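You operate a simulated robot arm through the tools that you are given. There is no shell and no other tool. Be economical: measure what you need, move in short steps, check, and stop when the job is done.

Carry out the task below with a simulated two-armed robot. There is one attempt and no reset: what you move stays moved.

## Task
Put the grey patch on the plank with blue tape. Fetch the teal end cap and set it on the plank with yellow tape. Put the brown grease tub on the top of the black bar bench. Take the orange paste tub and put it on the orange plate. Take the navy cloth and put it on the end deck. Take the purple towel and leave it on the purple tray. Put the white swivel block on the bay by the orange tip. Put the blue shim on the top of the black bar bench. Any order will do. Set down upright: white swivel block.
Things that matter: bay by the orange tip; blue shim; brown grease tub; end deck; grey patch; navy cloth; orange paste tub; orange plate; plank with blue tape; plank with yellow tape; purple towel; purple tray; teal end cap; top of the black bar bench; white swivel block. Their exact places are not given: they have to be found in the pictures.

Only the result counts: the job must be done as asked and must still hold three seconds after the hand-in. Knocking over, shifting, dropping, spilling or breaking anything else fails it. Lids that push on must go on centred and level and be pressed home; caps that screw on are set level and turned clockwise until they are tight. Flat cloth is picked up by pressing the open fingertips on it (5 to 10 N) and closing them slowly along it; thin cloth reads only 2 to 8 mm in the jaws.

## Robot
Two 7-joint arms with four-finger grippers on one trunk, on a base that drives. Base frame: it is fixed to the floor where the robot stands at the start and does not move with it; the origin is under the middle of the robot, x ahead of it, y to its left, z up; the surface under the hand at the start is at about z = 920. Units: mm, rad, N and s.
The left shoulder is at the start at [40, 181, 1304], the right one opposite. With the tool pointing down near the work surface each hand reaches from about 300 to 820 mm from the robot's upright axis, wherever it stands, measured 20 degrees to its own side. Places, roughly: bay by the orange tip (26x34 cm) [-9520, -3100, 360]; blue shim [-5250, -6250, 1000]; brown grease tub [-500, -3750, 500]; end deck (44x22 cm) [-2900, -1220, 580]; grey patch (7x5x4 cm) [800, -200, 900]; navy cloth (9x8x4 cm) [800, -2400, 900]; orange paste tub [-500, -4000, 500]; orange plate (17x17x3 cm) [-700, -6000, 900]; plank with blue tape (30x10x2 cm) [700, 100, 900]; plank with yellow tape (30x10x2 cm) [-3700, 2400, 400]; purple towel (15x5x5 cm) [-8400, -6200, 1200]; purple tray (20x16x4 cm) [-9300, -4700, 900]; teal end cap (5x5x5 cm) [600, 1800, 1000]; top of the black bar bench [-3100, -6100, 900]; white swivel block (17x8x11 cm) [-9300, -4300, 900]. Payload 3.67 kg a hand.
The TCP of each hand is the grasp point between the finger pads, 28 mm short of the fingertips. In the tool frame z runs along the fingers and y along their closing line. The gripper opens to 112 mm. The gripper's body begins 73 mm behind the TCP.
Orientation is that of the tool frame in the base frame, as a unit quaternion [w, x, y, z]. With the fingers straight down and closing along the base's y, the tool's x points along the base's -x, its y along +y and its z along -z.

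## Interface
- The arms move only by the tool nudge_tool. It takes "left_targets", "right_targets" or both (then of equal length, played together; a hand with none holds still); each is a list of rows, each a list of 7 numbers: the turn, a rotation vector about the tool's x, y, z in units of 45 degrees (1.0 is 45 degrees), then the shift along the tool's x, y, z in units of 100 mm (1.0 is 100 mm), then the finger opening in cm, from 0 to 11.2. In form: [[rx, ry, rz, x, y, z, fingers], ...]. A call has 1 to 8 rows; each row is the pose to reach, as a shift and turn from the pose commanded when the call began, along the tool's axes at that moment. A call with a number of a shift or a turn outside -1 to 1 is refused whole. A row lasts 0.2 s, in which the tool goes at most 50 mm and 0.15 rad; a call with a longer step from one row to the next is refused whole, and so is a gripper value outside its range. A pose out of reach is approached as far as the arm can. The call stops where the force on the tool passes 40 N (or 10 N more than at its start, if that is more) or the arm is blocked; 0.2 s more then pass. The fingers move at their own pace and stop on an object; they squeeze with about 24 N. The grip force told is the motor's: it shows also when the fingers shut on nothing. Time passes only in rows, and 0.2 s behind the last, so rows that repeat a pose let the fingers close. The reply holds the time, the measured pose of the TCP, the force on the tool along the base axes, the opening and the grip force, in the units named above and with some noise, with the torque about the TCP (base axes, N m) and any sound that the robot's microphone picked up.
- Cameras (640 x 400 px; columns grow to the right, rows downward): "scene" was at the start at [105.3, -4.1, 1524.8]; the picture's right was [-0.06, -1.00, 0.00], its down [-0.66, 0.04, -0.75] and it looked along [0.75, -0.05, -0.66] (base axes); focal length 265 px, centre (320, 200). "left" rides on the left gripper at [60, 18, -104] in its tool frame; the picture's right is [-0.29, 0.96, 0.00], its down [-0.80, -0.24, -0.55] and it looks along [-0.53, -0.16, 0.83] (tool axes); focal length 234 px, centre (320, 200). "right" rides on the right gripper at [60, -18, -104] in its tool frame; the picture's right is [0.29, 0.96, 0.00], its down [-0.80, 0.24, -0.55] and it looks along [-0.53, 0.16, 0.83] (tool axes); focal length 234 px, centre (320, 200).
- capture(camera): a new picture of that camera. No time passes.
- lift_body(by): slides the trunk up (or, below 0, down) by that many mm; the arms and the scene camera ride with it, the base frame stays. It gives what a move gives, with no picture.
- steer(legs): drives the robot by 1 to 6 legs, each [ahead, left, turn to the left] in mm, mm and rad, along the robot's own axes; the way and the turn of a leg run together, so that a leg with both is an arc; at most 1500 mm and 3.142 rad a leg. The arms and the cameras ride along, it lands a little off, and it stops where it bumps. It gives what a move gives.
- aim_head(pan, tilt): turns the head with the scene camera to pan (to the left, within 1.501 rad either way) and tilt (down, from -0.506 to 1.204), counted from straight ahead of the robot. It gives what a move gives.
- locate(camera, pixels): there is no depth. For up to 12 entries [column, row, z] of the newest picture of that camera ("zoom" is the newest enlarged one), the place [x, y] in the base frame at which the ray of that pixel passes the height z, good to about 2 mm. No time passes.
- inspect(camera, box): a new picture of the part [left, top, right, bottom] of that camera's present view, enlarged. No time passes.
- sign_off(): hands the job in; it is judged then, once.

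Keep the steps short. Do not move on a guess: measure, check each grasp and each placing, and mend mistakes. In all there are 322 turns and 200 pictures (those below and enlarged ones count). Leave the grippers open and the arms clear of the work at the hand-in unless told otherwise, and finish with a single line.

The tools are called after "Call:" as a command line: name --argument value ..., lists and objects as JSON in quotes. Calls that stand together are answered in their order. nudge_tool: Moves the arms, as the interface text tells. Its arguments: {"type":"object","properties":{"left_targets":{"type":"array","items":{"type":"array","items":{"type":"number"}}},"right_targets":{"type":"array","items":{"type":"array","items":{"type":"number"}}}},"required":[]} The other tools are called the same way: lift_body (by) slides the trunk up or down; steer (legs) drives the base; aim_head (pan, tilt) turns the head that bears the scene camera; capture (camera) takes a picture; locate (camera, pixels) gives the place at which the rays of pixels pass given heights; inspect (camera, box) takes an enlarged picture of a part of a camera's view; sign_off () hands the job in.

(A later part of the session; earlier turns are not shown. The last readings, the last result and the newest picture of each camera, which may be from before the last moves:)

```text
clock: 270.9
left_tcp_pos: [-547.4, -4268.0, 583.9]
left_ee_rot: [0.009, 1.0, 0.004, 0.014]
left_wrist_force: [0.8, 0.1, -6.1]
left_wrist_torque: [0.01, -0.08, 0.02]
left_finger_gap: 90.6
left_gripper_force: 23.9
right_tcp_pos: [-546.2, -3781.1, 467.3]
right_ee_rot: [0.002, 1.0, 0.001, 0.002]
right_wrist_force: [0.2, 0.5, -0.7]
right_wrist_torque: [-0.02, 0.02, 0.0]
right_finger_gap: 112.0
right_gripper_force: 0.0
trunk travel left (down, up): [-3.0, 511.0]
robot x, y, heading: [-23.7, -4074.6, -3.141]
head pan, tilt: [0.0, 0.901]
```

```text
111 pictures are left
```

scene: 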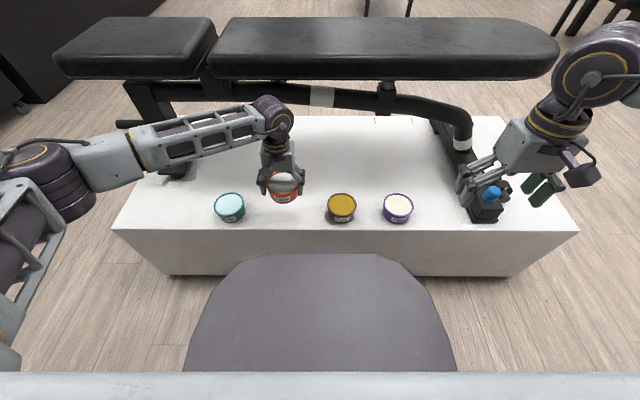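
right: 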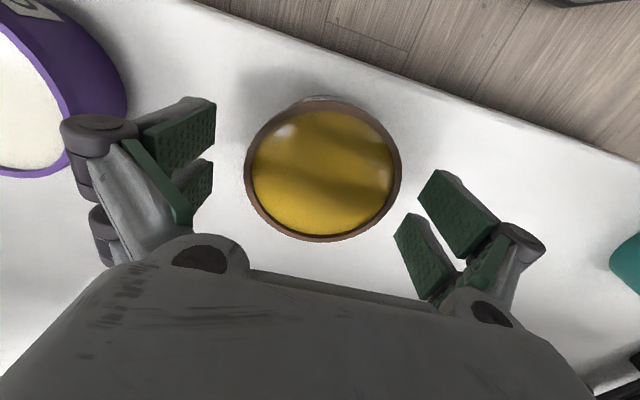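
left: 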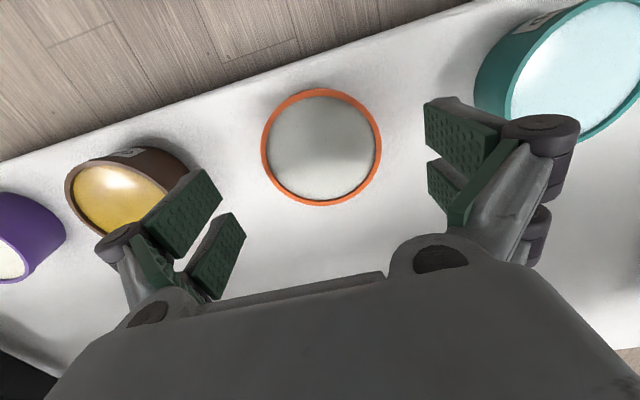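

In place and centred between the fingers. I lower 17 mm more and close slowly.

Call:
nudge_tool --right_targets '[[0, 0, 0, 0, 0, 0.17, 11.2], [0, 0, 0, 0, 0, 0.17, 10], [0, 0, 0, 0, 0, 0.17, 9.2], [0, 0, 0, 0, 0, 0.17, 8.6], [0, 0, 0, 0, 0, 0.17, 7.5], [0, 0, 0, 0, 0, 0.17, 6.5], [0, 0, 0, 0, 0, 0.17, 6.5]]'

Call:
nudge_tool --right_targets '[[0, 0, 0, 0, 0, -0.15, 6.5], [0, 0, 0, 0, 0, -0.3, 6.5], [0, 0, 0, 0, 0, -0.5, 6.5], [0, 0, 0, 0, 0, -0.8, 6.5], [0, 0, 0, 0.3, 0, -1, 6.5]]'

Call:
capture --camera "scene"

```text
clock: 272.5
left_tcp_pos: [-546.4, -4265.9, 583.3]
left_ee_rot: [0.008, 1.0, 0.003, 0.013]
left_wrist_force: [0.6, -0.4, -5.5]
left_wrist_torque: [0.0, -0.03, -0.01]
left_finger_gap: 90.4
left_gripper_force: 24.2
right_tcp_pos: [-548.4, -3781.3, 450.5]
right_ee_rot: [0.002, 1.0, 0.001, 0.002]
right_wrist_force: [-1.4, -3.4, 3.9]
right_wrist_torque: [-0.17, 0.08, 0.0]
right_finger_gap: 90.5
right_gripper_force: 23.6
trunk travel left (down, up): [-3.0, 511.0]
robot x, y, heading: [-27.9, -4077.7, -3.139]
head pan, tilt: [0.0, 0.901]
```

```text
clock: 273.7
left_tcp_pos: [-547.1, -4267.2, 582.7]
left_ee_rot: [0.008, 1.0, 0.004, 0.014]
left_wrist_force: [0.0, -0.5, -4.7]
left_wrist_torque: [0.01, -0.06, 0.01]
left_finger_gap: 90.7
left_gripper_force: 24.1
right_tcp_pos: [-519.1, -3782.5, 550.3]
right_ee_rot: [0.001, 1.0, 0.001, 0.003]
right_wrist_force: [-0.1, 0.0, -5.1]
right_wrist_torque: [-0.02, -0.02, -0.03]
right_finger_gap: 90.8
right_gripper_force: 23.8
trunk travel left (down, up): [-3.0, 511.0]
robot x, y, heading: [-27.2, -4082.0, -3.138]
head pan, tilt: [0.0, 0.901]
```

```text
110 pictures are left
```

scene: 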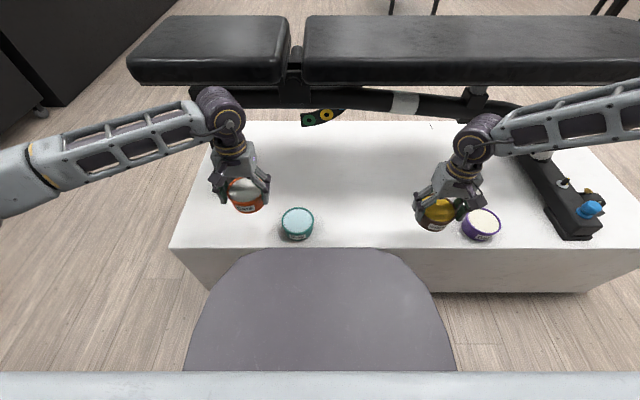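

Both tubs are held level. I back off 150 mm, raise the trunk, turn to face south and drive toward the far tables.

Call:
steer --legs '[[-150, 0, 0]]'

Call:
lift_body --by 400

Call:
lift_body --by 105

Call:
steer --legs '[[0, 0, 0.8], [0, 0, 0.77], [600, 0, 0]]'

Call:
aim_head --pan -0.4 --tilt 0.4

Call:
capture --camera "scene"

```text
clock: 275.1
left_tcp_pos: [-397.0, -4269.1, 582.6]
left_ee_rot: [0.009, 1.0, 0.006, 0.013]
left_wrist_force: [-0.1, -0.6, -4.7]
left_wrist_torque: [0.02, -0.01, -0.03]
left_finger_gap: 90.5
left_gripper_force: 24.3
right_tcp_pos: [-373.1, -3784.6, 550.1]
right_ee_rot: [0.002, 1.0, 0.003, 0.002]
right_wrist_force: [0.0, 0.0, -5.3]
right_wrist_torque: [0.0, 0.03, -0.01]
right_finger_gap: 90.6
right_gripper_force: 23.6
trunk travel left (down, up): [-3.0, 511.0]
robot x, y, heading: [123.3, -4078.6, -3.136]
head pan, tilt: [0.0, 0.901]
```

```text
clock: 278.9
left_tcp_pos: [-399.2, -4267.3, 982.5]
left_ee_rot: [0.008, 1.0, 0.005, 0.014]
left_wrist_force: [0.9, 0.1, -6.0]
left_wrist_torque: [0.01, -0.09, 0.01]
left_finger_gap: 90.3
left_gripper_force: 24.0
right_tcp_pos: [-372.6, -3784.0, 949.5]
right_ee_rot: [0.001, 1.0, 0.004, 0.003]
right_wrist_force: [-0.4, -0.2, -5.3]
right_wrist_torque: [-0.01, -0.04, -0.01]
right_finger_gap: 90.4
right_gripper_force: 23.8
trunk travel left (down, up): [-403.0, 111.0]
robot x, y, heading: [123.1, -4077.8, -3.131]
head pan, tilt: [0.0, 0.901]
```

```text
clock: 280.3
left_tcp_pos: [-399.2, -4268.5, 1086.6]
left_ee_rot: [0.008, 1.0, 0.006, 0.014]
left_wrist_force: [0.5, -0.3, -6.0]
left_wrist_torque: [-0.01, -0.06, 0.01]
left_finger_gap: 90.7
left_gripper_force: 23.9
right_tcp_pos: [-372.9, -3783.6, 1053.4]
right_ee_rot: [0.002, 1.0, 0.004, 0.002]
right_wrist_force: [0.9, -0.1, -5.8]
right_wrist_torque: [0.02, -0.01, -0.04]
right_finger_gap: 90.5
right_gripper_force: 24.3
trunk travel left (down, up): [-508.0, 6.0]
robot x, y, heading: [118.9, -4075.8, -3.135]
head pan, tilt: [0.0, 0.901]
```

```text
clock: 288.3
left_tcp_pos: [300.0, -5196.7, 1086.9]
left_ee_rot: [-0.004, 0.708, 0.706, 0.014]
left_wrist_force: [-0.6, 0.4, -5.6]
left_wrist_torque: [0.06, 0.01, -0.01]
left_finger_gap: 90.6
left_gripper_force: 23.9
right_tcp_pos: [-185.9, -5166.5, 1054.7]
right_ee_rot: [0.0, 0.709, 0.705, 0.002]
right_wrist_force: [-0.6, 0.3, -5.5]
right_wrist_torque: [0.03, 0.01, 0.0]
right_finger_gap: 90.5
right_gripper_force: 23.2
trunk travel left (down, up): [-508.0, 6.0]
robot x, y, heading: [119.0, -4678.0, -1.58]
head pan, tilt: [0.0, 0.901]
```

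```text
clock: 289.2
left_tcp_pos: [300.0, -5198.1, 1086.7]
left_ee_rot: [-0.004, 0.708, 0.706, 0.016]
left_wrist_force: [-0.3, 0.6, -5.5]
left_wrist_torque: [0.02, 0.0, -0.01]
left_finger_gap: 90.5
left_gripper_force: 23.8
right_tcp_pos: [-184.7, -5165.2, 1053.7]
right_ee_rot: [0.0, 0.709, 0.705, 0.004]
right_wrist_force: [-0.3, -0.2, -5.4]
right_wrist_torque: [0.02, -0.03, 0.03]
right_finger_gap: 90.6
right_gripper_force: 24.4
trunk travel left (down, up): [-508.0, 6.0]
robot x, y, heading: [113.7, -4674.6, -1.581]
head pan, tilt: [-0.4, 0.4]
```

```text
109 pictures are left
```

scene: 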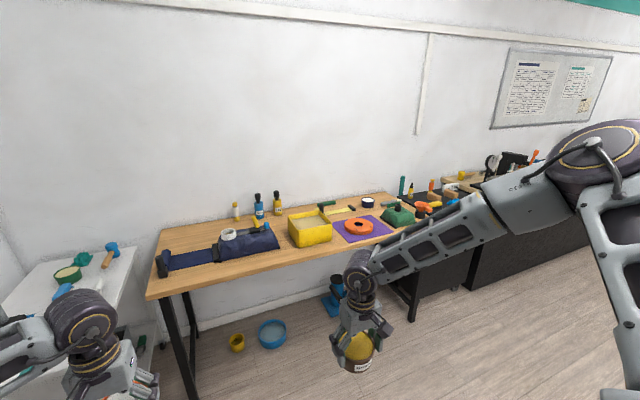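

The orange plate seems to be the disc at (358,227) on the wooden table. I measure the table and plate roughly, then strafe there.

Call:
locate --camera "scene" --pixels '[[150, 300, 900], [325, 262, 900], [358, 228, 920], [358, 228, 890], [405, 240, 900]]'

Call:
inspect --camera "scene" --box '[270, 170, 450, 282]'

Call:
steer --legs '[[260, 0, 0.01], [0, -990, 0]]'

```text
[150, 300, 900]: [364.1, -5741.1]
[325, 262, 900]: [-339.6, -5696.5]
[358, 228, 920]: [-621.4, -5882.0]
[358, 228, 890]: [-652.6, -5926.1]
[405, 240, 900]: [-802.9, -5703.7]
```

```text
3.56 times, centred on (360, 226) of scene
```

zoom: 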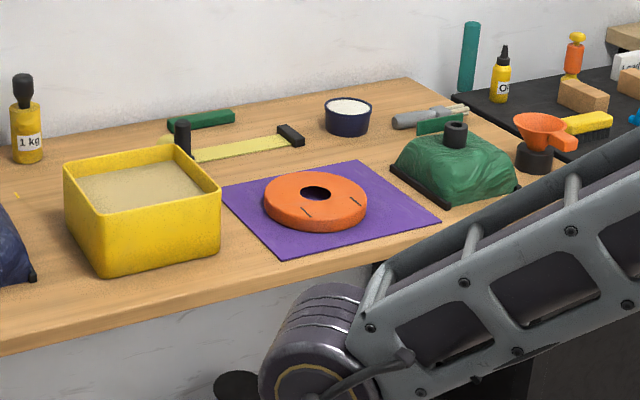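

```text
clock: 296.0
left_tcp_pos: [-670.3, -5468.9, 1087.3]
left_ee_rot: [-0.004, 0.696, 0.718, 0.015]
left_wrist_force: [-0.4, 0.0, -5.4]
left_wrist_torque: [0.06, 0.01, 0.0]
left_finger_gap: 90.5
left_gripper_force: 24.3
right_tcp_pos: [-1157.0, -5453.0, 1054.1]
right_ee_rot: [-0.001, 0.698, 0.716, 0.003]
right_wrist_force: [-0.4, 1.0, -5.3]
right_wrist_torque: [0.02, 0.03, 0.01]
right_finger_gap: 90.7
right_gripper_force: 24.2
trunk travel left (down, up): [-508.0, 6.0]
robot x, y, heading: [-873.0, -4955.1, -1.544]
head pan, tilt: [-0.4, 0.4]
```

Call:
aim_head --pan 0.2 --tilt 0.6

Call:
capture --camera "scene"

Call:
capture --camera "left"

```text
clock: 297.0
left_tcp_pos: [-671.7, -5467.9, 1087.1]
left_ee_rot: [-0.005, 0.695, 0.718, 0.015]
left_wrist_force: [0.4, -0.1, -5.0]
left_wrist_torque: [0.07, -0.03, -0.03]
left_finger_gap: 90.7
left_gripper_force: 24.3
right_tcp_pos: [-1158.1, -5453.5, 1054.4]
right_ee_rot: [0.0, 0.698, 0.716, 0.003]
right_wrist_force: [-0.5, 0.0, -5.2]
right_wrist_torque: [0.03, 0.01, -0.01]
right_finger_gap: 90.5
right_gripper_force: 23.8
trunk travel left (down, up): [-508.0, 6.0]
robot x, y, heading: [-872.9, -4952.6, -1.548]
head pan, tilt: [0.201, 0.6]
```

```text
107 pictures are left
```

scene: 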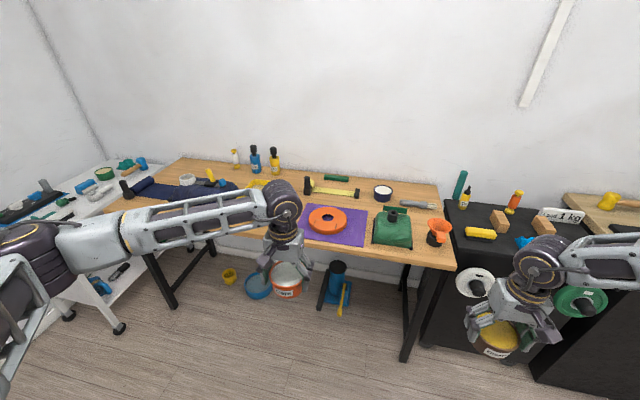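

```text
106 pictures are left
```

left: 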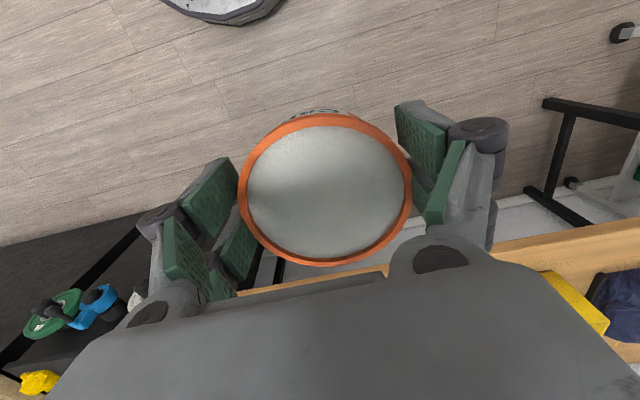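

Call:
locate --camera "scene" --pixels '[[327, 218, 920], [327, 218, 890], [327, 218, 860], [346, 219, 890], [308, 218, 890], [300, 233, 880], [455, 268, 880], [327, 252, 880]]'

Call:
inspect --camera "scene" --box '[280, 170, 440, 270]'

```text
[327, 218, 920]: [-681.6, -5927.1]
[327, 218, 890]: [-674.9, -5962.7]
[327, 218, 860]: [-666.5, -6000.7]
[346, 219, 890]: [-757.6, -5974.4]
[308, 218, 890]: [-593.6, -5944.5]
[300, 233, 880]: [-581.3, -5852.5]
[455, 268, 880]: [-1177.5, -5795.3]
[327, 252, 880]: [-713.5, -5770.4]
```

```text
4.00 times, centred on (360, 220) of scene
```

zoom: 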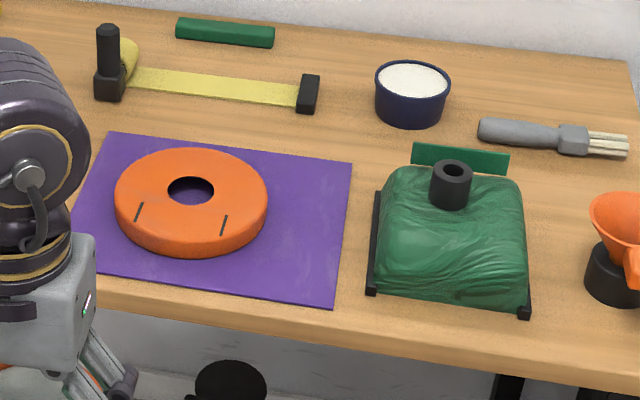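

The plate's top is z≈870, centred near (-672,-5980). I raise and draw back the right hand, then drive ahead 430 mm.

Call:
nudge_tool --right_targets '[[0, 0, 0, 0.2, 0, -0.4, 6.5], [0, 0, 0, 0.5, 0, -0.75, 6.5], [0, 0, 0, 0.8, 0, -1, 6.5]]'

Call:
steer --legs '[[430, 0, -0.02]]'

Call:
capture --camera "left"

Call:
capture --camera "scene"

```text
clock: 297.8
left_tcp_pos: [-672.0, -5467.4, 1087.7]
left_ee_rot: [-0.003, 0.696, 0.718, 0.015]
left_wrist_force: [0.3, 0.9, -4.5]
left_wrist_torque: [0.04, 0.02, -0.02]
left_finger_gap: 90.4
left_gripper_force: 24.1
right_tcp_pos: [-1157.9, -5372.5, 1153.6]
right_ee_rot: [0.001, 0.697, 0.717, 0.002]
right_wrist_force: [-0.4, 1.0, -5.1]
right_wrist_torque: [0.04, 0.0, 0.02]
right_finger_gap: 90.6
right_gripper_force: 23.6
trunk travel left (down, up): [-508.0, 6.0]
robot x, y, heading: [-868.6, -4954.0, -1.544]
head pan, tilt: [0.201, 0.6]
```

```text
clock: 300.5
left_tcp_pos: [-672.4, -5896.6, 1086.8]
left_ee_rot: [-0.004, 0.702, 0.712, 0.015]
left_wrist_force: [-0.4, 0.2, -5.5]
left_wrist_torque: [0.05, 0.02, -0.02]
left_finger_gap: 90.6
left_gripper_force: 24.1
right_tcp_pos: [-1157.2, -5795.1, 1154.0]
right_ee_rot: [0.0, 0.703, 0.712, 0.003]
right_wrist_force: [-0.7, -0.1, -5.1]
right_wrist_torque: [0.02, 0.01, 0.0]
right_finger_gap: 90.4
right_gripper_force: 24.5
trunk travel left (down, up): [-508.0, 6.0]
robot x, y, heading: [-865.6, -5376.7, -1.558]
head pan, tilt: [0.201, 0.6]
```

```text
104 pictures are left
```

left: 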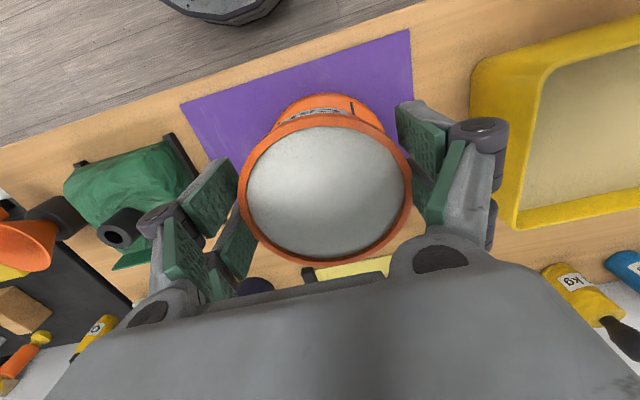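

```text
103 pictures are left
```

scene: 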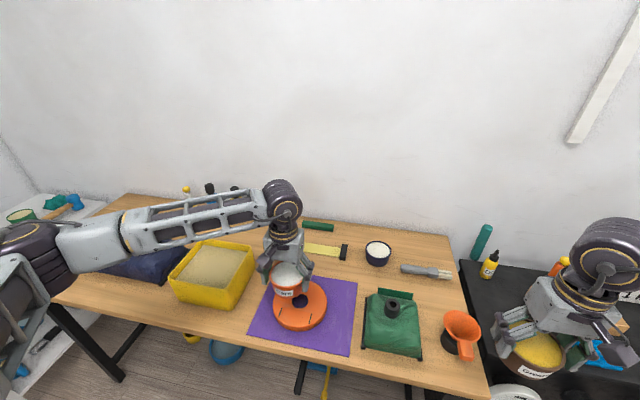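

Call:
inspect --camera "scene" --box '[240, 255, 368, 335]'

Call:
locate --camera "zoom" --pixels '[[435, 220, 872], [170, 230, 872], [300, 340, 872], [280, 220, 872], [310, 150, 872], [250, 380, 845], [45, 410, 845]]'

```text
5.00 times, centred on (304, 295) of scene
```

zoom: 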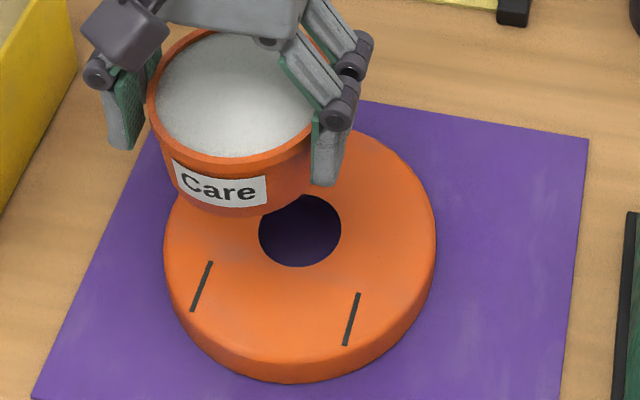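

```text
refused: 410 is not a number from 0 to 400
```

Call:
locate --camera "zoom" --pixels '[[300, 230, 872], [300, 230, 850], [300, 230, 890], [165, 235, 872], [437, 235, 872], [300, 358, 872]]'

Call:
locate --camera "left" --pixels '[[180, 102, 845], [410, 30, 845], [330, 95, 872]]'

Call:
locate --camera "scene" --pixels '[[348, 355, 845], [357, 282, 845], [250, 336, 845], [348, 355, 870], [250, 336, 870], [348, 355, 900], [250, 336, 900]]'

```text
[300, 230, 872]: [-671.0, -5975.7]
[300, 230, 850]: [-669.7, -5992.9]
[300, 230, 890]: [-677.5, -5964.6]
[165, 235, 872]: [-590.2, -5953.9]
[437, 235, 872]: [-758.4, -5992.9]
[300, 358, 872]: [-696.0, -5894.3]
```

```text
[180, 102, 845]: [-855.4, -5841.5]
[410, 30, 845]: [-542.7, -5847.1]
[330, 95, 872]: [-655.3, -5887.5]
```

```text
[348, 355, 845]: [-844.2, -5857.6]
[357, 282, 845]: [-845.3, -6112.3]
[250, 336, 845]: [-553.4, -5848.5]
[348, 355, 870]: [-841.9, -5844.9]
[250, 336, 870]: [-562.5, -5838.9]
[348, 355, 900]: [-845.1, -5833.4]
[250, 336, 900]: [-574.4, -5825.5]
```

Plate centre ≈(-673,-5972), top between z 870 and 905. I move over it and lower to z≈985.

Call:
nudge_tool --left_targets '[[0, 0, 0, -0.3, 0, 0, 6.5], [0, 0, 0, -0.6, 0, 0, 6.5], [0, 0, 0, -0.76, 0, 0.2, 6.5], [0, 0, 0, -0.76, 0, 0.6, 6.5], [0, 0, 0, -0.76, 0, 1, 6.5]]'

Call:
capture --camera "scene"

Call:
inspect --camera "left" --box '[160, 20, 480, 220]'

```text
clock: 301.7
left_tcp_pos: [-667.6, -5975.0, 982.9]
left_ee_rot: [-0.005, 0.702, 0.712, 0.016]
left_wrist_force: [0.2, -0.2, -4.3]
left_wrist_torque: [0.07, -0.05, -0.02]
left_finger_gap: 90.4
left_gripper_force: 24.3
right_tcp_pos: [-1157.0, -5796.8, 1152.9]
right_ee_rot: [-0.001, 0.703, 0.711, 0.003]
right_wrist_force: [0.2, -0.3, -5.5]
right_wrist_torque: [0.0, -0.03, 0.01]
right_finger_gap: 90.7
right_gripper_force: 24.7
trunk travel left (down, up): [-508.0, 6.0]
robot x, y, heading: [-864.8, -5380.5, -1.562]
head pan, tilt: [0.201, 0.6]
```

```text
101 pictures are left
```

scene: 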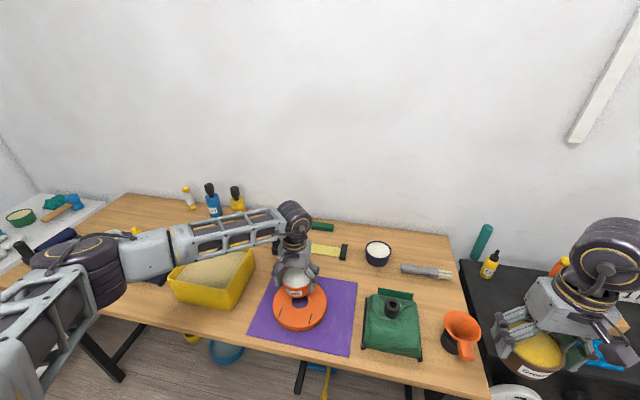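

```text
2.00 times, centred on (320, 120) of left
```

zoom: 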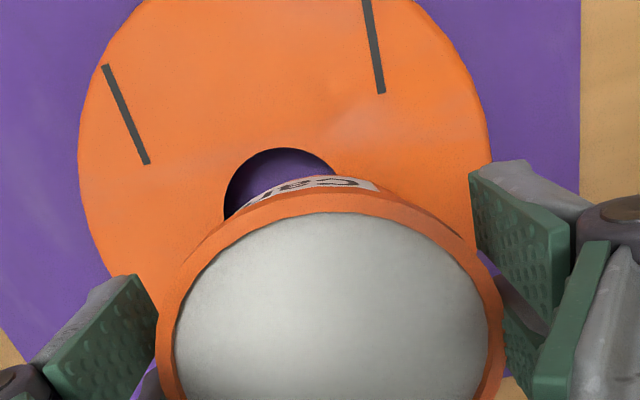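

Call:
locate --camera "zoom" --pixels '[[285, 148, 875], [224, 205, 875], [285, 148, 895], [224, 205, 895], [80, 130, 875], [488, 130, 875], [80, 130, 895], [488, 130, 895]]'

```text
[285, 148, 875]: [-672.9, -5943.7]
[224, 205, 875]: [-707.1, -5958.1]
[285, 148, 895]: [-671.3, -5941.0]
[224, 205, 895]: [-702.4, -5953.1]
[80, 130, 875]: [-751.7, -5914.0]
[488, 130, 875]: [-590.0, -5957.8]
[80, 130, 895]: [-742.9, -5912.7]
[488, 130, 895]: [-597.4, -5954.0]
```

Hole centre ≈(-680,-5966). I correct by (-11,+9) mm and lower to contact in small steps.

Call:
nudge_tool --left_targets '[[0, 0, 0, 0.09, -0.11, 0, 6.5], [0, 0, 0, 0.09, -0.11, 0.15, 6.5], [0, 0, 0, 0.09, -0.11, 0.25, 6.5], [0, 0, 0, 0.09, -0.11, 0.3, 6.5], [0, 0, 0, 0.09, -0.11, 0.35, 6.5]]'

Call:
nudge_tool --left_targets '[[0, 0, 0, 0, 0, 0.04, 6.5], [0, 0, 0, 0, 0, 0.08, 6.5], [0, 0, 0, 0, 0, 0.12, 6.5], [0, 0, 0, 0, 0, 0.12, 6.5]]'

```text
clock: 302.9
left_tcp_pos: [-680.1, -5963.9, 950.5]
left_ee_rot: [-0.004, 0.702, 0.712, 0.016]
left_wrist_force: [0.0, 0.8, -4.4]
left_wrist_torque: [0.07, 0.03, -0.02]
left_finger_gap: 90.4
left_gripper_force: 23.6
right_tcp_pos: [-1157.6, -5796.0, 1151.3]
right_ee_rot: [0.0, 0.702, 0.712, 0.003]
right_wrist_force: [-0.9, 0.2, -5.2]
right_wrist_torque: [0.02, 0.03, 0.01]
right_finger_gap: 90.6
right_gripper_force: 24.4
trunk travel left (down, up): [-508.0, 6.0]
robot x, y, heading: [-866.2, -5379.4, -1.562]
head pan, tilt: [0.201, 0.6]
```

```text
clock: 303.9
left_tcp_pos: [-679.7, -5962.3, 940.4]
left_ee_rot: [-0.002, 0.702, 0.712, 0.014]
left_wrist_force: [0.9, 1.6, 15.3]
left_wrist_torque: [-0.18, -0.06, 0.04]
left_finger_gap: 91.0
left_gripper_force: 24.2
right_tcp_pos: [-1158.5, -5793.9, 1153.5]
right_ee_rot: [0.0, 0.703, 0.711, 0.002]
right_wrist_force: [-0.7, 0.1, -5.3]
right_wrist_torque: [0.02, 0.01, -0.01]
right_finger_gap: 90.5
right_gripper_force: 23.9
trunk travel left (down, up): [-508.0, 6.0]
robot x, y, heading: [-862.7, -5381.6, -1.557]
head pan, tilt: [0.201, 0.6]
```

Contact at TCP z 940. I ease up 1 mm, open gradually and rise straight.

Call:
nudge_tool --left_targets '[[0, 0, 0, 0, 0, -0.01, 6.5], [0, 0, 0, 0, 0, -0.01, 9.4], [0, 0, 0, 0, 0, -0.01, 10.4], [0, 0, 0, 0, 0, -0.01, 11.2], [0, 0, 0, 0, 0, -0.3, 11.2], [0, 0, 0, 0, 0, -0.7, 11.2], [0, 0, 0, 0, 0, -1, 11.2]]'

Call:
capture --camera "left"

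```text
clock: 305.5
left_tcp_pos: [-680.4, -5964.8, 1040.1]
left_ee_rot: [-0.004, 0.701, 0.713, 0.015]
left_wrist_force: [0.1, -0.1, -0.5]
left_wrist_torque: [0.01, -0.03, 0.01]
left_finger_gap: 112.1
left_gripper_force: 0.0
right_tcp_pos: [-1158.4, -5794.8, 1151.7]
right_ee_rot: [0.0, 0.703, 0.711, 0.003]
right_wrist_force: [0.1, 0.1, -4.2]
right_wrist_torque: [0.05, 0.03, -0.01]
right_finger_gap: 90.7
right_gripper_force: 24.7
trunk travel left (down, up): [-508.0, 6.0]
robot x, y, heading: [-862.5, -5376.9, -1.561]
head pan, tilt: [0.201, 0.6]
```

```text
99 pictures are left
```

left: 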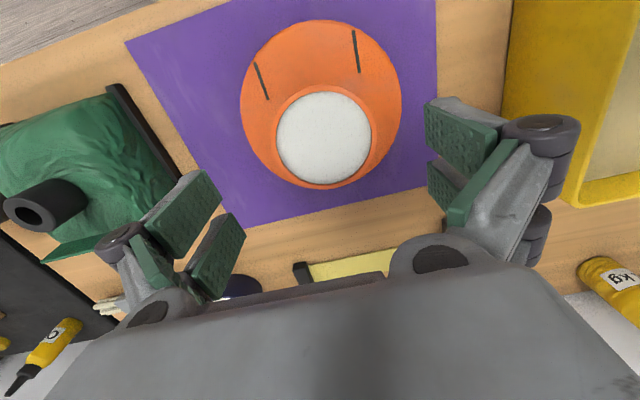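

The orange tub sits level on the plate. I raise the left hand, back off, and strafe west to the black bar bench.

Call:
nudge_tool --left_targets '[[0, 0, 0, 0.2, 0, -0.4, 11.2], [0, 0, 0, 0.6, 0, -0.7, 11.2], [0, 0, 0, 1, 0, -0.9, 11.2]]'

Call:
steer --legs '[[-400, 0, 0], [0, -1000, 0], [0, -960, 0]]'

Call:
aim_head --pan -0.1 --tilt 0.5

Call:
capture --camera "scene"

```text
clock: 306.3
left_tcp_pos: [-683.1, -5864.4, 1135.1]
left_ee_rot: [-0.003, 0.702, 0.712, 0.014]
left_wrist_force: [-0.8, 0.2, -0.6]
left_wrist_torque: [-0.02, -0.01, 0.01]
left_finger_gap: 112.0
left_gripper_force: 0.1
right_tcp_pos: [-1157.0, -5794.7, 1153.2]
right_ee_rot: [-0.001, 0.703, 0.711, 0.003]
right_wrist_force: [-1.4, 0.2, -6.0]
right_wrist_torque: [0.03, 0.01, -0.03]
right_finger_gap: 90.4
right_gripper_force: 24.1
trunk travel left (down, up): [-508.0, 6.0]
robot x, y, heading: [-863.7, -5383.4, -1.562]
head pan, tilt: [0.201, 0.6]
```

```text
clock: 318.4
left_tcp_pos: [-2631.3, -5482.7, 1133.8]
left_ee_rot: [-0.004, 0.715, 0.699, 0.015]
left_wrist_force: [0.4, -0.3, -0.4]
left_wrist_torque: [-0.01, -0.03, 0.02]
left_finger_gap: 112.0
left_gripper_force: 0.1
right_tcp_pos: [-3102.4, -5394.9, 1152.6]
right_ee_rot: [0.0, 0.716, 0.698, 0.002]
right_wrist_force: [0.2, -0.1, -4.6]
right_wrist_torque: [0.04, 0.01, 0.0]
right_finger_gap: 90.5
right_gripper_force: 24.2
trunk travel left (down, up): [-508.0, 6.0]
robot x, y, heading: [-2794.7, -4989.5, -1.592]
head pan, tilt: [0.201, 0.6]
```

```text
clock: 319.2
left_tcp_pos: [-2632.6, -5482.5, 1133.5]
left_ee_rot: [-0.004, 0.714, 0.7, 0.016]
left_wrist_force: [-0.5, 0.4, -0.3]
left_wrist_torque: [-0.03, 0.0, 0.0]
left_finger_gap: 112.1
left_gripper_force: 0.0
right_tcp_pos: [-3104.3, -5395.6, 1152.8]
right_ee_rot: [0.0, 0.716, 0.699, 0.003]
right_wrist_force: [-0.3, 0.4, -6.0]
right_wrist_torque: [0.04, -0.01, -0.04]
right_finger_gap: 90.7
right_gripper_force: 24.0
trunk travel left (down, up): [-508.0, 6.0]
robot x, y, heading: [-2795.9, -4991.1, -1.598]
head pan, tilt: [-0.099, 0.499]
```

```text
98 pictures are left
```

scene: 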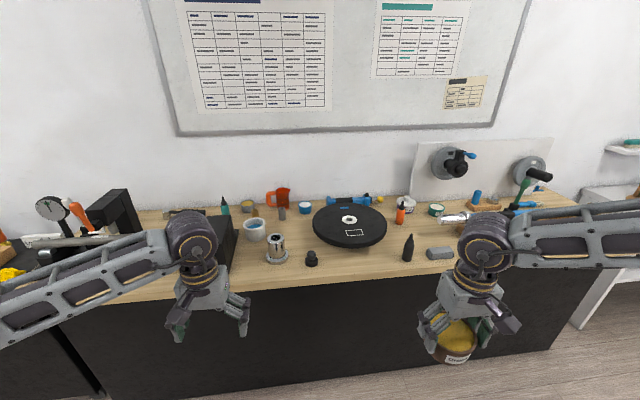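

The black-fronted bench with a wooden top is ahead. I look for a free spot near (355,268).

Call:
locate --camera "scene" --pixels '[[355, 285, 920], [355, 268, 920], [355, 285, 880], [355, 268, 880], [408, 262, 900], [311, 264, 900], [440, 258, 900], [350, 248, 900], [120, 305, 900], [550, 262, 900]]'

Call:
inspect --camera "scene" --box '[230, 180, 470, 330]'

```text
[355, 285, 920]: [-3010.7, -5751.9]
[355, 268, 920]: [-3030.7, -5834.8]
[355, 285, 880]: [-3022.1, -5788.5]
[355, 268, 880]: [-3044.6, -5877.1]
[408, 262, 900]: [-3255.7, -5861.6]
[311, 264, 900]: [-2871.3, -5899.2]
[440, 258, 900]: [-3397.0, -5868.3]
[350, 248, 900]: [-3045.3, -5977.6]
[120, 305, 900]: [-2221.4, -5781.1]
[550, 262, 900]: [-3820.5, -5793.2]
```

```text
2.67 times, centred on (350, 255) of scene
```

zoom: 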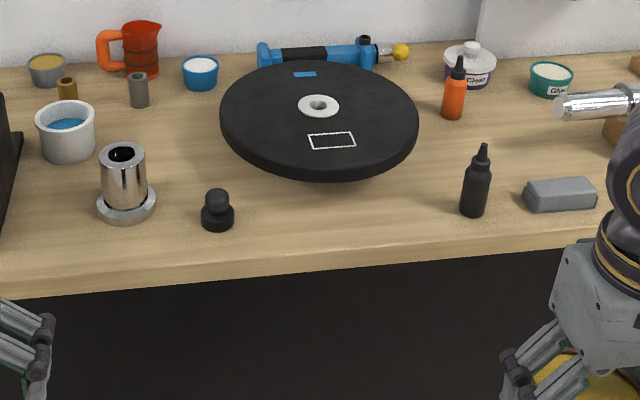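

A free strip lies between the black knob (x≈-2871) and the bottle (x≈-3256). The tub goes to about (-3125,-5855). I draw the left hand back and drive ahead 390 mm.

Call:
nudge_tool --left_targets '[[0, 0, 0, 0.4, 0, -0.1, 11.2], [0, 0, 0, 0.8, 0, -0.2, 11.2], [0, 0, 0, 1, 0, -0.3, 11.2]]'

Call:
steer --legs '[[390, 0, 0.025]]'

Call:
capture --camera "scene"

Call:
capture --camera "right"

```text
clock: 320.0
left_tcp_pos: [-2630.9, -5382.4, 1166.4]
left_ee_rot: [-0.004, 0.714, 0.7, 0.015]
left_wrist_force: [-0.4, -0.6, 0.0]
left_wrist_torque: [0.03, -0.01, 0.02]
left_finger_gap: 111.8
left_gripper_force: 0.0
right_tcp_pos: [-3102.6, -5394.5, 1153.1]
right_ee_rot: [-0.001, 0.716, 0.698, 0.003]
right_wrist_force: [0.1, -0.3, -4.9]
right_wrist_torque: [0.04, -0.02, -0.02]
right_finger_gap: 90.7
right_gripper_force: 23.8
trunk travel left (down, up): [-508.0, 6.0]
robot x, y, heading: [-2795.2, -4990.6, -1.592]
head pan, tilt: [-0.099, 0.499]
```

```text
clock: 322.5
left_tcp_pos: [-2623.3, -5765.4, 1165.7]
left_ee_rot: [-0.003, 0.703, 0.712, 0.015]
left_wrist_force: [-0.8, -0.2, 0.3]
left_wrist_torque: [-0.01, 0.02, 0.01]
left_finger_gap: 111.8
left_gripper_force: 0.1
right_tcp_pos: [-3093.7, -5793.1, 1152.8]
right_ee_rot: [0.0, 0.704, 0.71, 0.004]
right_wrist_force: [0.1, 1.0, -4.4]
right_wrist_torque: [-0.01, 0.02, -0.02]
right_finger_gap: 90.8
right_gripper_force: 23.5
trunk travel left (down, up): [-508.0, 6.0]
robot x, y, heading: [-2801.5, -5381.7, -1.563]
head pan, tilt: [-0.099, 0.499]
```

```text
96 pictures are left
```

scene: 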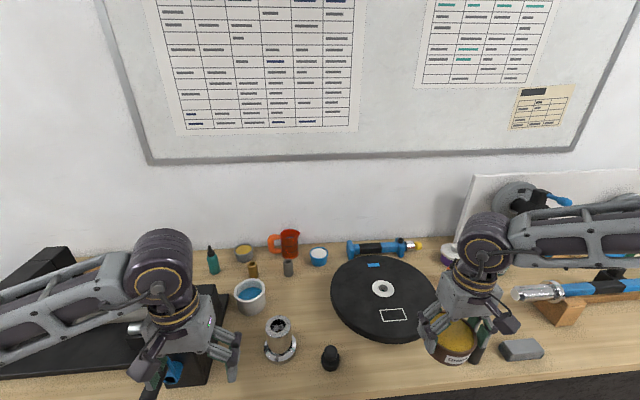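

```text
95 pictures are left
```

right: 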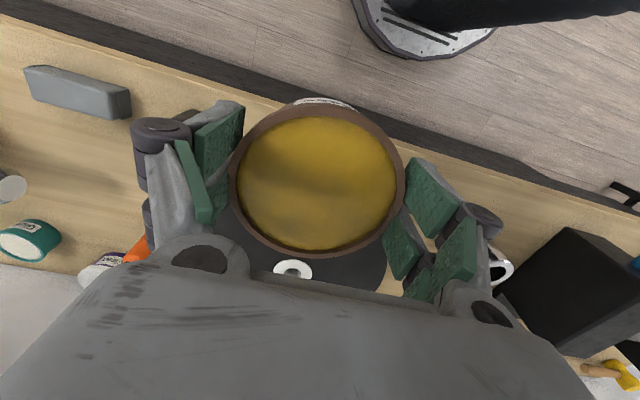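

Call:
locate --camera "scene" --pixels '[[478, 362, 900], [331, 367, 900], [395, 342, 930], [340, 318, 930], [520, 355, 900], [400, 392, 900]]'

Call:
locate --camera "right" --pixels '[[430, 140, 900], [130, 105, 900], [280, 250, 930], [385, 285, 930]]'

Call:
inspect --camera "scene" --box '[300, 240, 556, 400]'

```text
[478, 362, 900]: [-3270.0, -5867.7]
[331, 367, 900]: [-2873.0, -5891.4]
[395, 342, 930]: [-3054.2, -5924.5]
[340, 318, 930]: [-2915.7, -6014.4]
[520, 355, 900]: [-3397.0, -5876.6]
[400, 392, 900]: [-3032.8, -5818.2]
```

```text
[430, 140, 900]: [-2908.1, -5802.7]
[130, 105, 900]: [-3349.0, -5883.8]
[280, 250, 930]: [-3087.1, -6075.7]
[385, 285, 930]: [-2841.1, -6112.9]
```

```text
2.50 times, centred on (428, 320) of scene
```

zoom: 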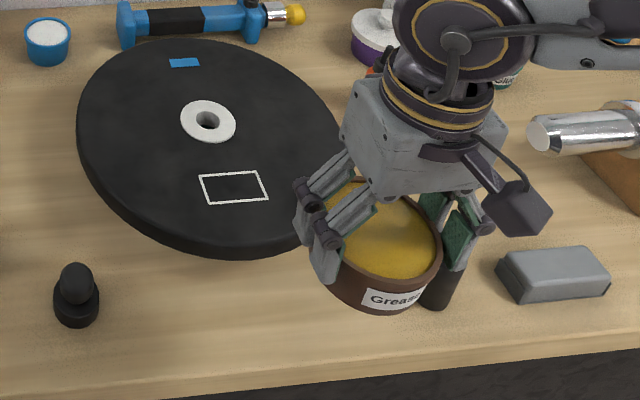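

The bottle is at (-3268,-5868) and the disc edge is at y≈-5925. I go to (-3110,-5852) and lower to z≈965.

Call:
nudge_tool --right_targets '[[0, 0, 0, -0.3, -0.16, 0, 6.5], [0, 0, 0, -0.59, -0.16, 0.1, 6.5], [0, 0, 0, -0.59, -0.16, 0.5, 6.5], [0, 0, 0, -0.59, -0.16, 1, 6.5]]'

Call:
nudge_tool --right_targets '[[0, 0, 0, 0, 0, 0.4, 6.5], [0, 0, 0, 0, 0, 0.8, 6.5]]'

Call:
inspect --camera "scene" --box '[300, 240, 556, 400]'

```text
clock: 323.5
left_tcp_pos: [-2622.9, -5767.4, 1165.0]
left_ee_rot: [-0.004, 0.703, 0.711, 0.016]
left_wrist_force: [-0.5, 0.3, -0.5]
left_wrist_torque: [0.01, -0.02, -0.03]
left_finger_gap: 111.9
left_gripper_force: 0.0
right_tcp_pos: [-3110.8, -5853.1, 1052.1]
right_ee_rot: [0.002, 0.705, 0.709, 0.003]
right_wrist_force: [0.0, 0.0, -6.2]
right_wrist_torque: [0.04, 0.0, -0.02]
right_finger_gap: 90.7
right_gripper_force: 24.0
trunk travel left (down, up): [-508.0, 6.0]
robot x, y, heading: [-2796.0, -5382.2, -1.562]
head pan, tilt: [-0.099, 0.499]
```

```text
clock: 324.1
left_tcp_pos: [-2623.1, -5768.7, 1165.2]
left_ee_rot: [-0.005, 0.703, 0.711, 0.016]
left_wrist_force: [0.2, 0.0, -0.5]
left_wrist_torque: [-0.01, -0.03, -0.02]
left_finger_gap: 112.0
left_gripper_force: 0.1
right_tcp_pos: [-3110.8, -5853.1, 971.4]
right_ee_rot: [0.0, 0.704, 0.71, 0.004]
right_wrist_force: [0.7, -1.1, -5.9]
right_wrist_torque: [0.04, -0.03, 0.01]
right_finger_gap: 90.5
right_gripper_force: 24.0
trunk travel left (down, up): [-508.0, 6.0]
robot x, y, heading: [-2795.1, -5380.6, -1.563]
head pan, tilt: [-0.099, 0.499]
```

```text
2.50 times, centred on (428, 320) of scene
```

zoom: 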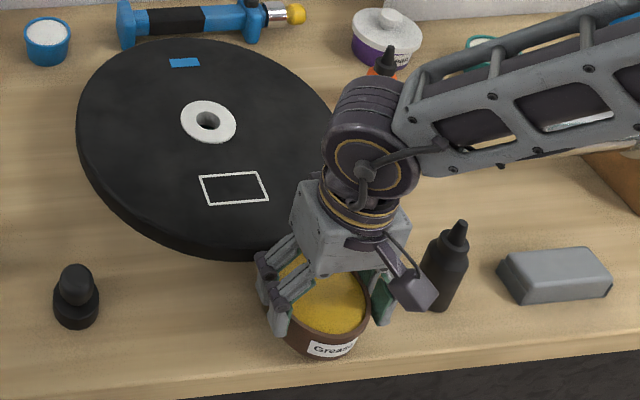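

Call:
nudge_tool --right_targets '[[0, 0, 0, 0, 0, 0.1, 6.5], [0, 0, 0, 0, 0, 0.16, 6.5], [0, 0, 0, 0, 0, 0.2, 6.5], [0, 0, 0, 0, 0, 0.24, 6.5], [0, 0, 0, 0, 0, 0.28, 6.5], [0, 0, 0, 0, 0, 0.28, 6.5]]'

```text
clock: 325.5
left_tcp_pos: [-2622.2, -5766.7, 1167.2]
left_ee_rot: [-0.004, 0.703, 0.711, 0.015]
left_wrist_force: [-0.3, -0.9, -0.5]
left_wrist_torque: [-0.01, 0.0, 0.02]
left_finger_gap: 111.9
left_gripper_force: 0.1
right_tcp_pos: [-3108.2, -5853.4, 945.2]
right_ee_rot: [0.0, 0.703, 0.711, 0.003]
right_wrist_force: [-2.2, -1.9, 13.6]
right_wrist_torque: [0.14, 0.03, -0.04]
right_finger_gap: 90.6
right_gripper_force: 24.1
trunk travel left (down, up): [-508.0, 6.0]
robot x, y, heading: [-2798.8, -5379.1, -1.562]
head pan, tilt: [-0.099, 0.499]
```

Contact (force +19 N) at z 945, so the bench top is ≈902. I ease, open gradually and rise.

Call:
nudge_tool --right_targets '[[0, 0, 0, 0, 0, -0.01, 6.5], [0, 0, 0, 0, 0, -0.01, 9.4], [0, 0, 0, 0, 0, -0.01, 10.4], [0, 0, 0, 0, 0, -0.01, 11.2], [0, 0, 0, 0, 0, -0.3, 11.2], [0, 0, 0, 0, 0, -0.7, 11.2], [0, 0, 0, 0, 0, -1, 11.2]]'

Call:
nudge_tool --right_targets '[[0, 0, 0, 0, 0, -0.5, 8], [0, 0, 0, 0.4, 0, -0.8, 8], [0, 0, 0, 0.8, 0, -1, 8]]'

Call:
capture --camera "scene"

```text
clock: 327.1
left_tcp_pos: [-2622.1, -5765.2, 1166.7]
left_ee_rot: [-0.003, 0.703, 0.711, 0.015]
left_wrist_force: [-0.2, -0.3, -0.3]
left_wrist_torque: [0.02, 0.02, 0.05]
left_finger_gap: 112.2
left_gripper_force: 0.1
right_tcp_pos: [-3106.9, -5853.6, 1045.3]
right_ee_rot: [0.0, 0.704, 0.71, 0.003]
right_wrist_force: [0.2, 0.2, 0.9]
right_wrist_torque: [-0.01, 0.0, 0.03]
right_finger_gap: 111.9
right_gripper_force: 0.0
trunk travel left (down, up): [-508.0, 6.0]
robot x, y, heading: [-2801.4, -5384.0, -1.558]
head pan, tilt: [-0.099, 0.499]
```

```text
clock: 327.9
left_tcp_pos: [-2623.3, -5763.6, 1166.3]
left_ee_rot: [-0.003, 0.703, 0.711, 0.015]
left_wrist_force: [0.1, -0.2, 0.4]
left_wrist_torque: [-0.04, 0.01, -0.03]
left_finger_gap: 111.8
left_gripper_force: 0.0
right_tcp_pos: [-3110.5, -5773.8, 1144.5]
right_ee_rot: [0.0, 0.704, 0.71, 0.002]
right_wrist_force: [0.4, 0.5, -0.1]
right_wrist_torque: [-0.02, 0.02, 0.02]
right_finger_gap: 79.9
right_gripper_force: 0.1
trunk travel left (down, up): [-508.0, 6.0]
robot x, y, heading: [-2798.4, -5377.6, -1.571]
head pan, tilt: [-0.099, 0.499]
```

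```text
92 pictures are left
```

scene: 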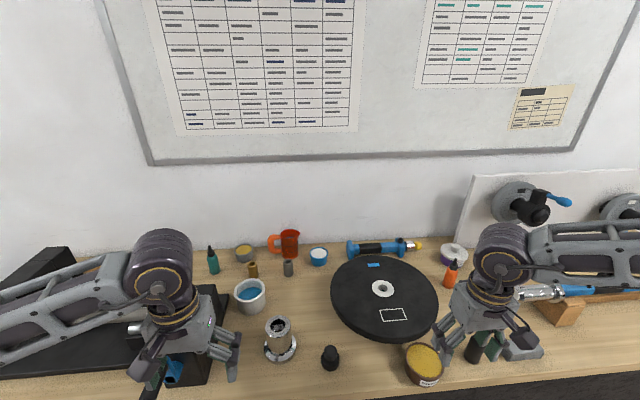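

The brown tub stands on the bench. Next the blue shim: I back off and strafe west to x≈-5050.

Call:
steer --legs '[[-400, 0, 0], [0, -1100, 0], [0, -1100, 0]]'

Call:
aim_head --pan -0.1 --tilt 0.4

Call:
capture --camera "scene"

```text
clock: 341.2
left_tcp_pos: [-4836.2, -5380.2, 1164.5]
left_ee_rot: [-0.005, 0.705, 0.709, 0.016]
left_wrist_force: [0.0, 0.9, 0.3]
left_wrist_torque: [0.02, 0.0, -0.01]
left_finger_gap: 112.2
left_gripper_force: 0.0
right_tcp_pos: [-5323.7, -5386.3, 1144.8]
right_ee_rot: [-0.001, 0.705, 0.709, 0.003]
right_wrist_force: [0.2, -0.5, -0.7]
right_wrist_torque: [0.01, 0.01, 0.0]
right_finger_gap: 80.1
right_gripper_force: 0.1
trunk travel left (down, up): [-508.0, 6.0]
robot x, y, heading: [-5013.9, -4998.2, -1.562]
head pan, tilt: [-0.099, 0.499]
```

```text
clock: 341.9
left_tcp_pos: [-4837.7, -5379.8, 1166.4]
left_ee_rot: [-0.004, 0.705, 0.709, 0.015]
left_wrist_force: [-0.4, 0.0, 0.2]
left_wrist_torque: [-0.03, -0.01, -0.01]
left_finger_gap: 112.0
left_gripper_force: 0.1
right_tcp_pos: [-5324.7, -5387.6, 1143.6]
right_ee_rot: [0.0, 0.706, 0.708, 0.002]
right_wrist_force: [0.1, 0.0, 0.3]
right_wrist_torque: [-0.04, -0.02, 0.01]
right_finger_gap: 80.0
right_gripper_force: 0.1
trunk travel left (down, up): [-508.0, 6.0]
robot x, y, heading: [-5013.2, -4996.9, -1.565]
head pan, tilt: [-0.099, 0.4]
```

```text
91 pictures are left
```

scene: 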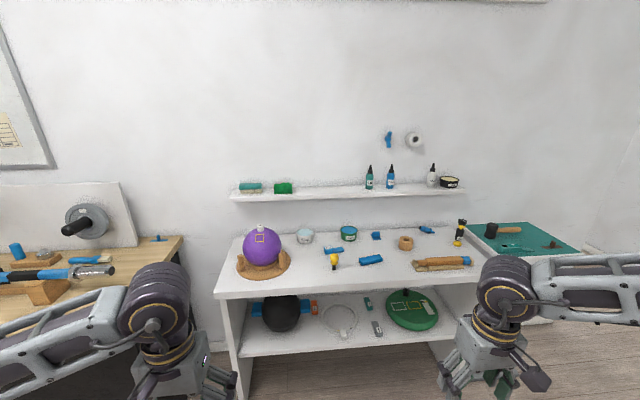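

Call:
inspect --camera "scene" --box '[300, 205, 476, 275]'

Call:
locate --camera "scene" --pixels '[[376, 236, 900], [426, 230, 900], [371, 260, 900], [333, 250, 900], [388, 140, 1300], [283, 188, 1150], [345, 285, 900]]'

```text
3.64 times, centred on (388, 240) of scene
```

zoom: 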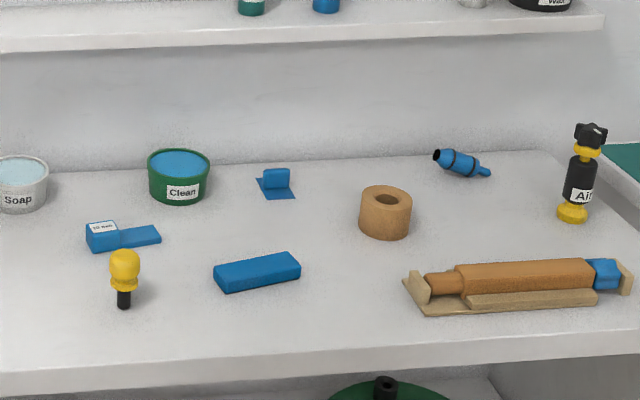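

```text
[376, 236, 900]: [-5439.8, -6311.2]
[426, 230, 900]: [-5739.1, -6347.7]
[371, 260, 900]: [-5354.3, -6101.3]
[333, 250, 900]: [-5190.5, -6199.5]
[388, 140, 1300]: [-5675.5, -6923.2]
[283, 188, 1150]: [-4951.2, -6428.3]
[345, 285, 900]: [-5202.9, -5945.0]
```

Several blue things. The one at (333,250) near (-5190,-6200) with a label fits "shim" and the given place best. I drive ahead 450 mm to look closer.

Call:
steer --legs '[[470, -60, 0]]'

Call:
aim_head --pan -0.2 --tilt 0.55

Call:
capture --camera "scene"

Call:
inspect --camera "scene" --box '[240, 180, 432, 300]'

```text
clock: 344.7
left_tcp_pos: [-4903.5, -5831.1, 1166.4]
left_ee_rot: [-0.004, 0.709, 0.705, 0.015]
left_wrist_force: [0.3, -0.4, -0.4]
left_wrist_torque: [-0.02, 0.01, -0.03]
left_finger_gap: 111.9
left_gripper_force: 0.1
right_tcp_pos: [-5390.2, -5832.6, 1146.3]
right_ee_rot: [0.0, 0.71, 0.704, 0.002]
right_wrist_force: [-0.6, -0.1, -0.9]
right_wrist_torque: [-0.03, 0.0, 0.02]
right_finger_gap: 80.1
right_gripper_force: 0.0
trunk travel left (down, up): [-508.0, 6.0]
robot x, y, heading: [-5071.7, -5445.1, -1.578]
head pan, tilt: [-0.099, 0.4]
```

```text
clock: 345.4
left_tcp_pos: [-4902.9, -5833.7, 1166.1]
left_ee_rot: [-0.004, 0.709, 0.705, 0.015]
left_wrist_force: [0.1, 0.2, -0.4]
left_wrist_torque: [0.02, 0.0, 0.01]
left_finger_gap: 112.1
left_gripper_force: 0.0
right_tcp_pos: [-5390.7, -5834.7, 1143.1]
right_ee_rot: [0.0, 0.71, 0.704, 0.002]
right_wrist_force: [0.1, -0.7, -0.8]
right_wrist_torque: [0.03, -0.02, 0.03]
right_finger_gap: 79.7
right_gripper_force: 0.1
trunk travel left (down, up): [-508.0, 6.0]
robot x, y, heading: [-5072.7, -5443.3, -1.577]
head pan, tilt: [-0.201, 0.55]
```

```text
89 pictures are left
```

scene: 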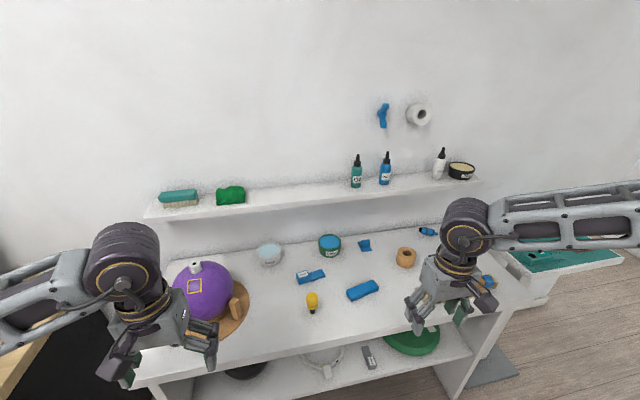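

```text
3.33 times, centred on (336, 240) of scene
```

zoom: 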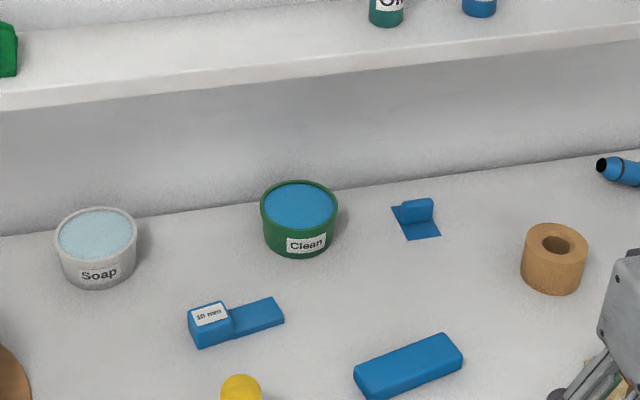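

"10 mm" on it: this is the shim. I locate it and the nearby things precisely.

Call:
locate --camera "zoom" --pixels '[[189, 320, 900], [226, 303, 910], [285, 315, 900], [270, 297, 900], [200, 348, 890], [240, 380, 950], [211, 316, 920], [211, 316, 960], [400, 380, 900]]'

Call:
locate --camera "scene" --pixels '[[297, 277, 860], [297, 277, 900], [297, 277, 940], [320, 272, 900], [160, 216, 1100], [300, 203, 1100], [260, 352, 900]]'

```text
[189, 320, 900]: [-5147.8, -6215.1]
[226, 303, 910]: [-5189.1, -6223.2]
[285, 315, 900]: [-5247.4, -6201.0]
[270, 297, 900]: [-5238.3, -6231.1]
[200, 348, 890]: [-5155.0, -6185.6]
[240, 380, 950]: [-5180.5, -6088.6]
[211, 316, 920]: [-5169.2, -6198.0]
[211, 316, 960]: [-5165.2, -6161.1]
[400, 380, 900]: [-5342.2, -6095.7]
```

```text
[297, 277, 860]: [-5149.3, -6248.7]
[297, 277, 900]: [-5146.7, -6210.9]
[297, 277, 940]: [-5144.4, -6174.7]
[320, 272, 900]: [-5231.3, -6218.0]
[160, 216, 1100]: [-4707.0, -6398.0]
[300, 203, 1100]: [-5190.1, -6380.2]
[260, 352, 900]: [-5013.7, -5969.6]
```

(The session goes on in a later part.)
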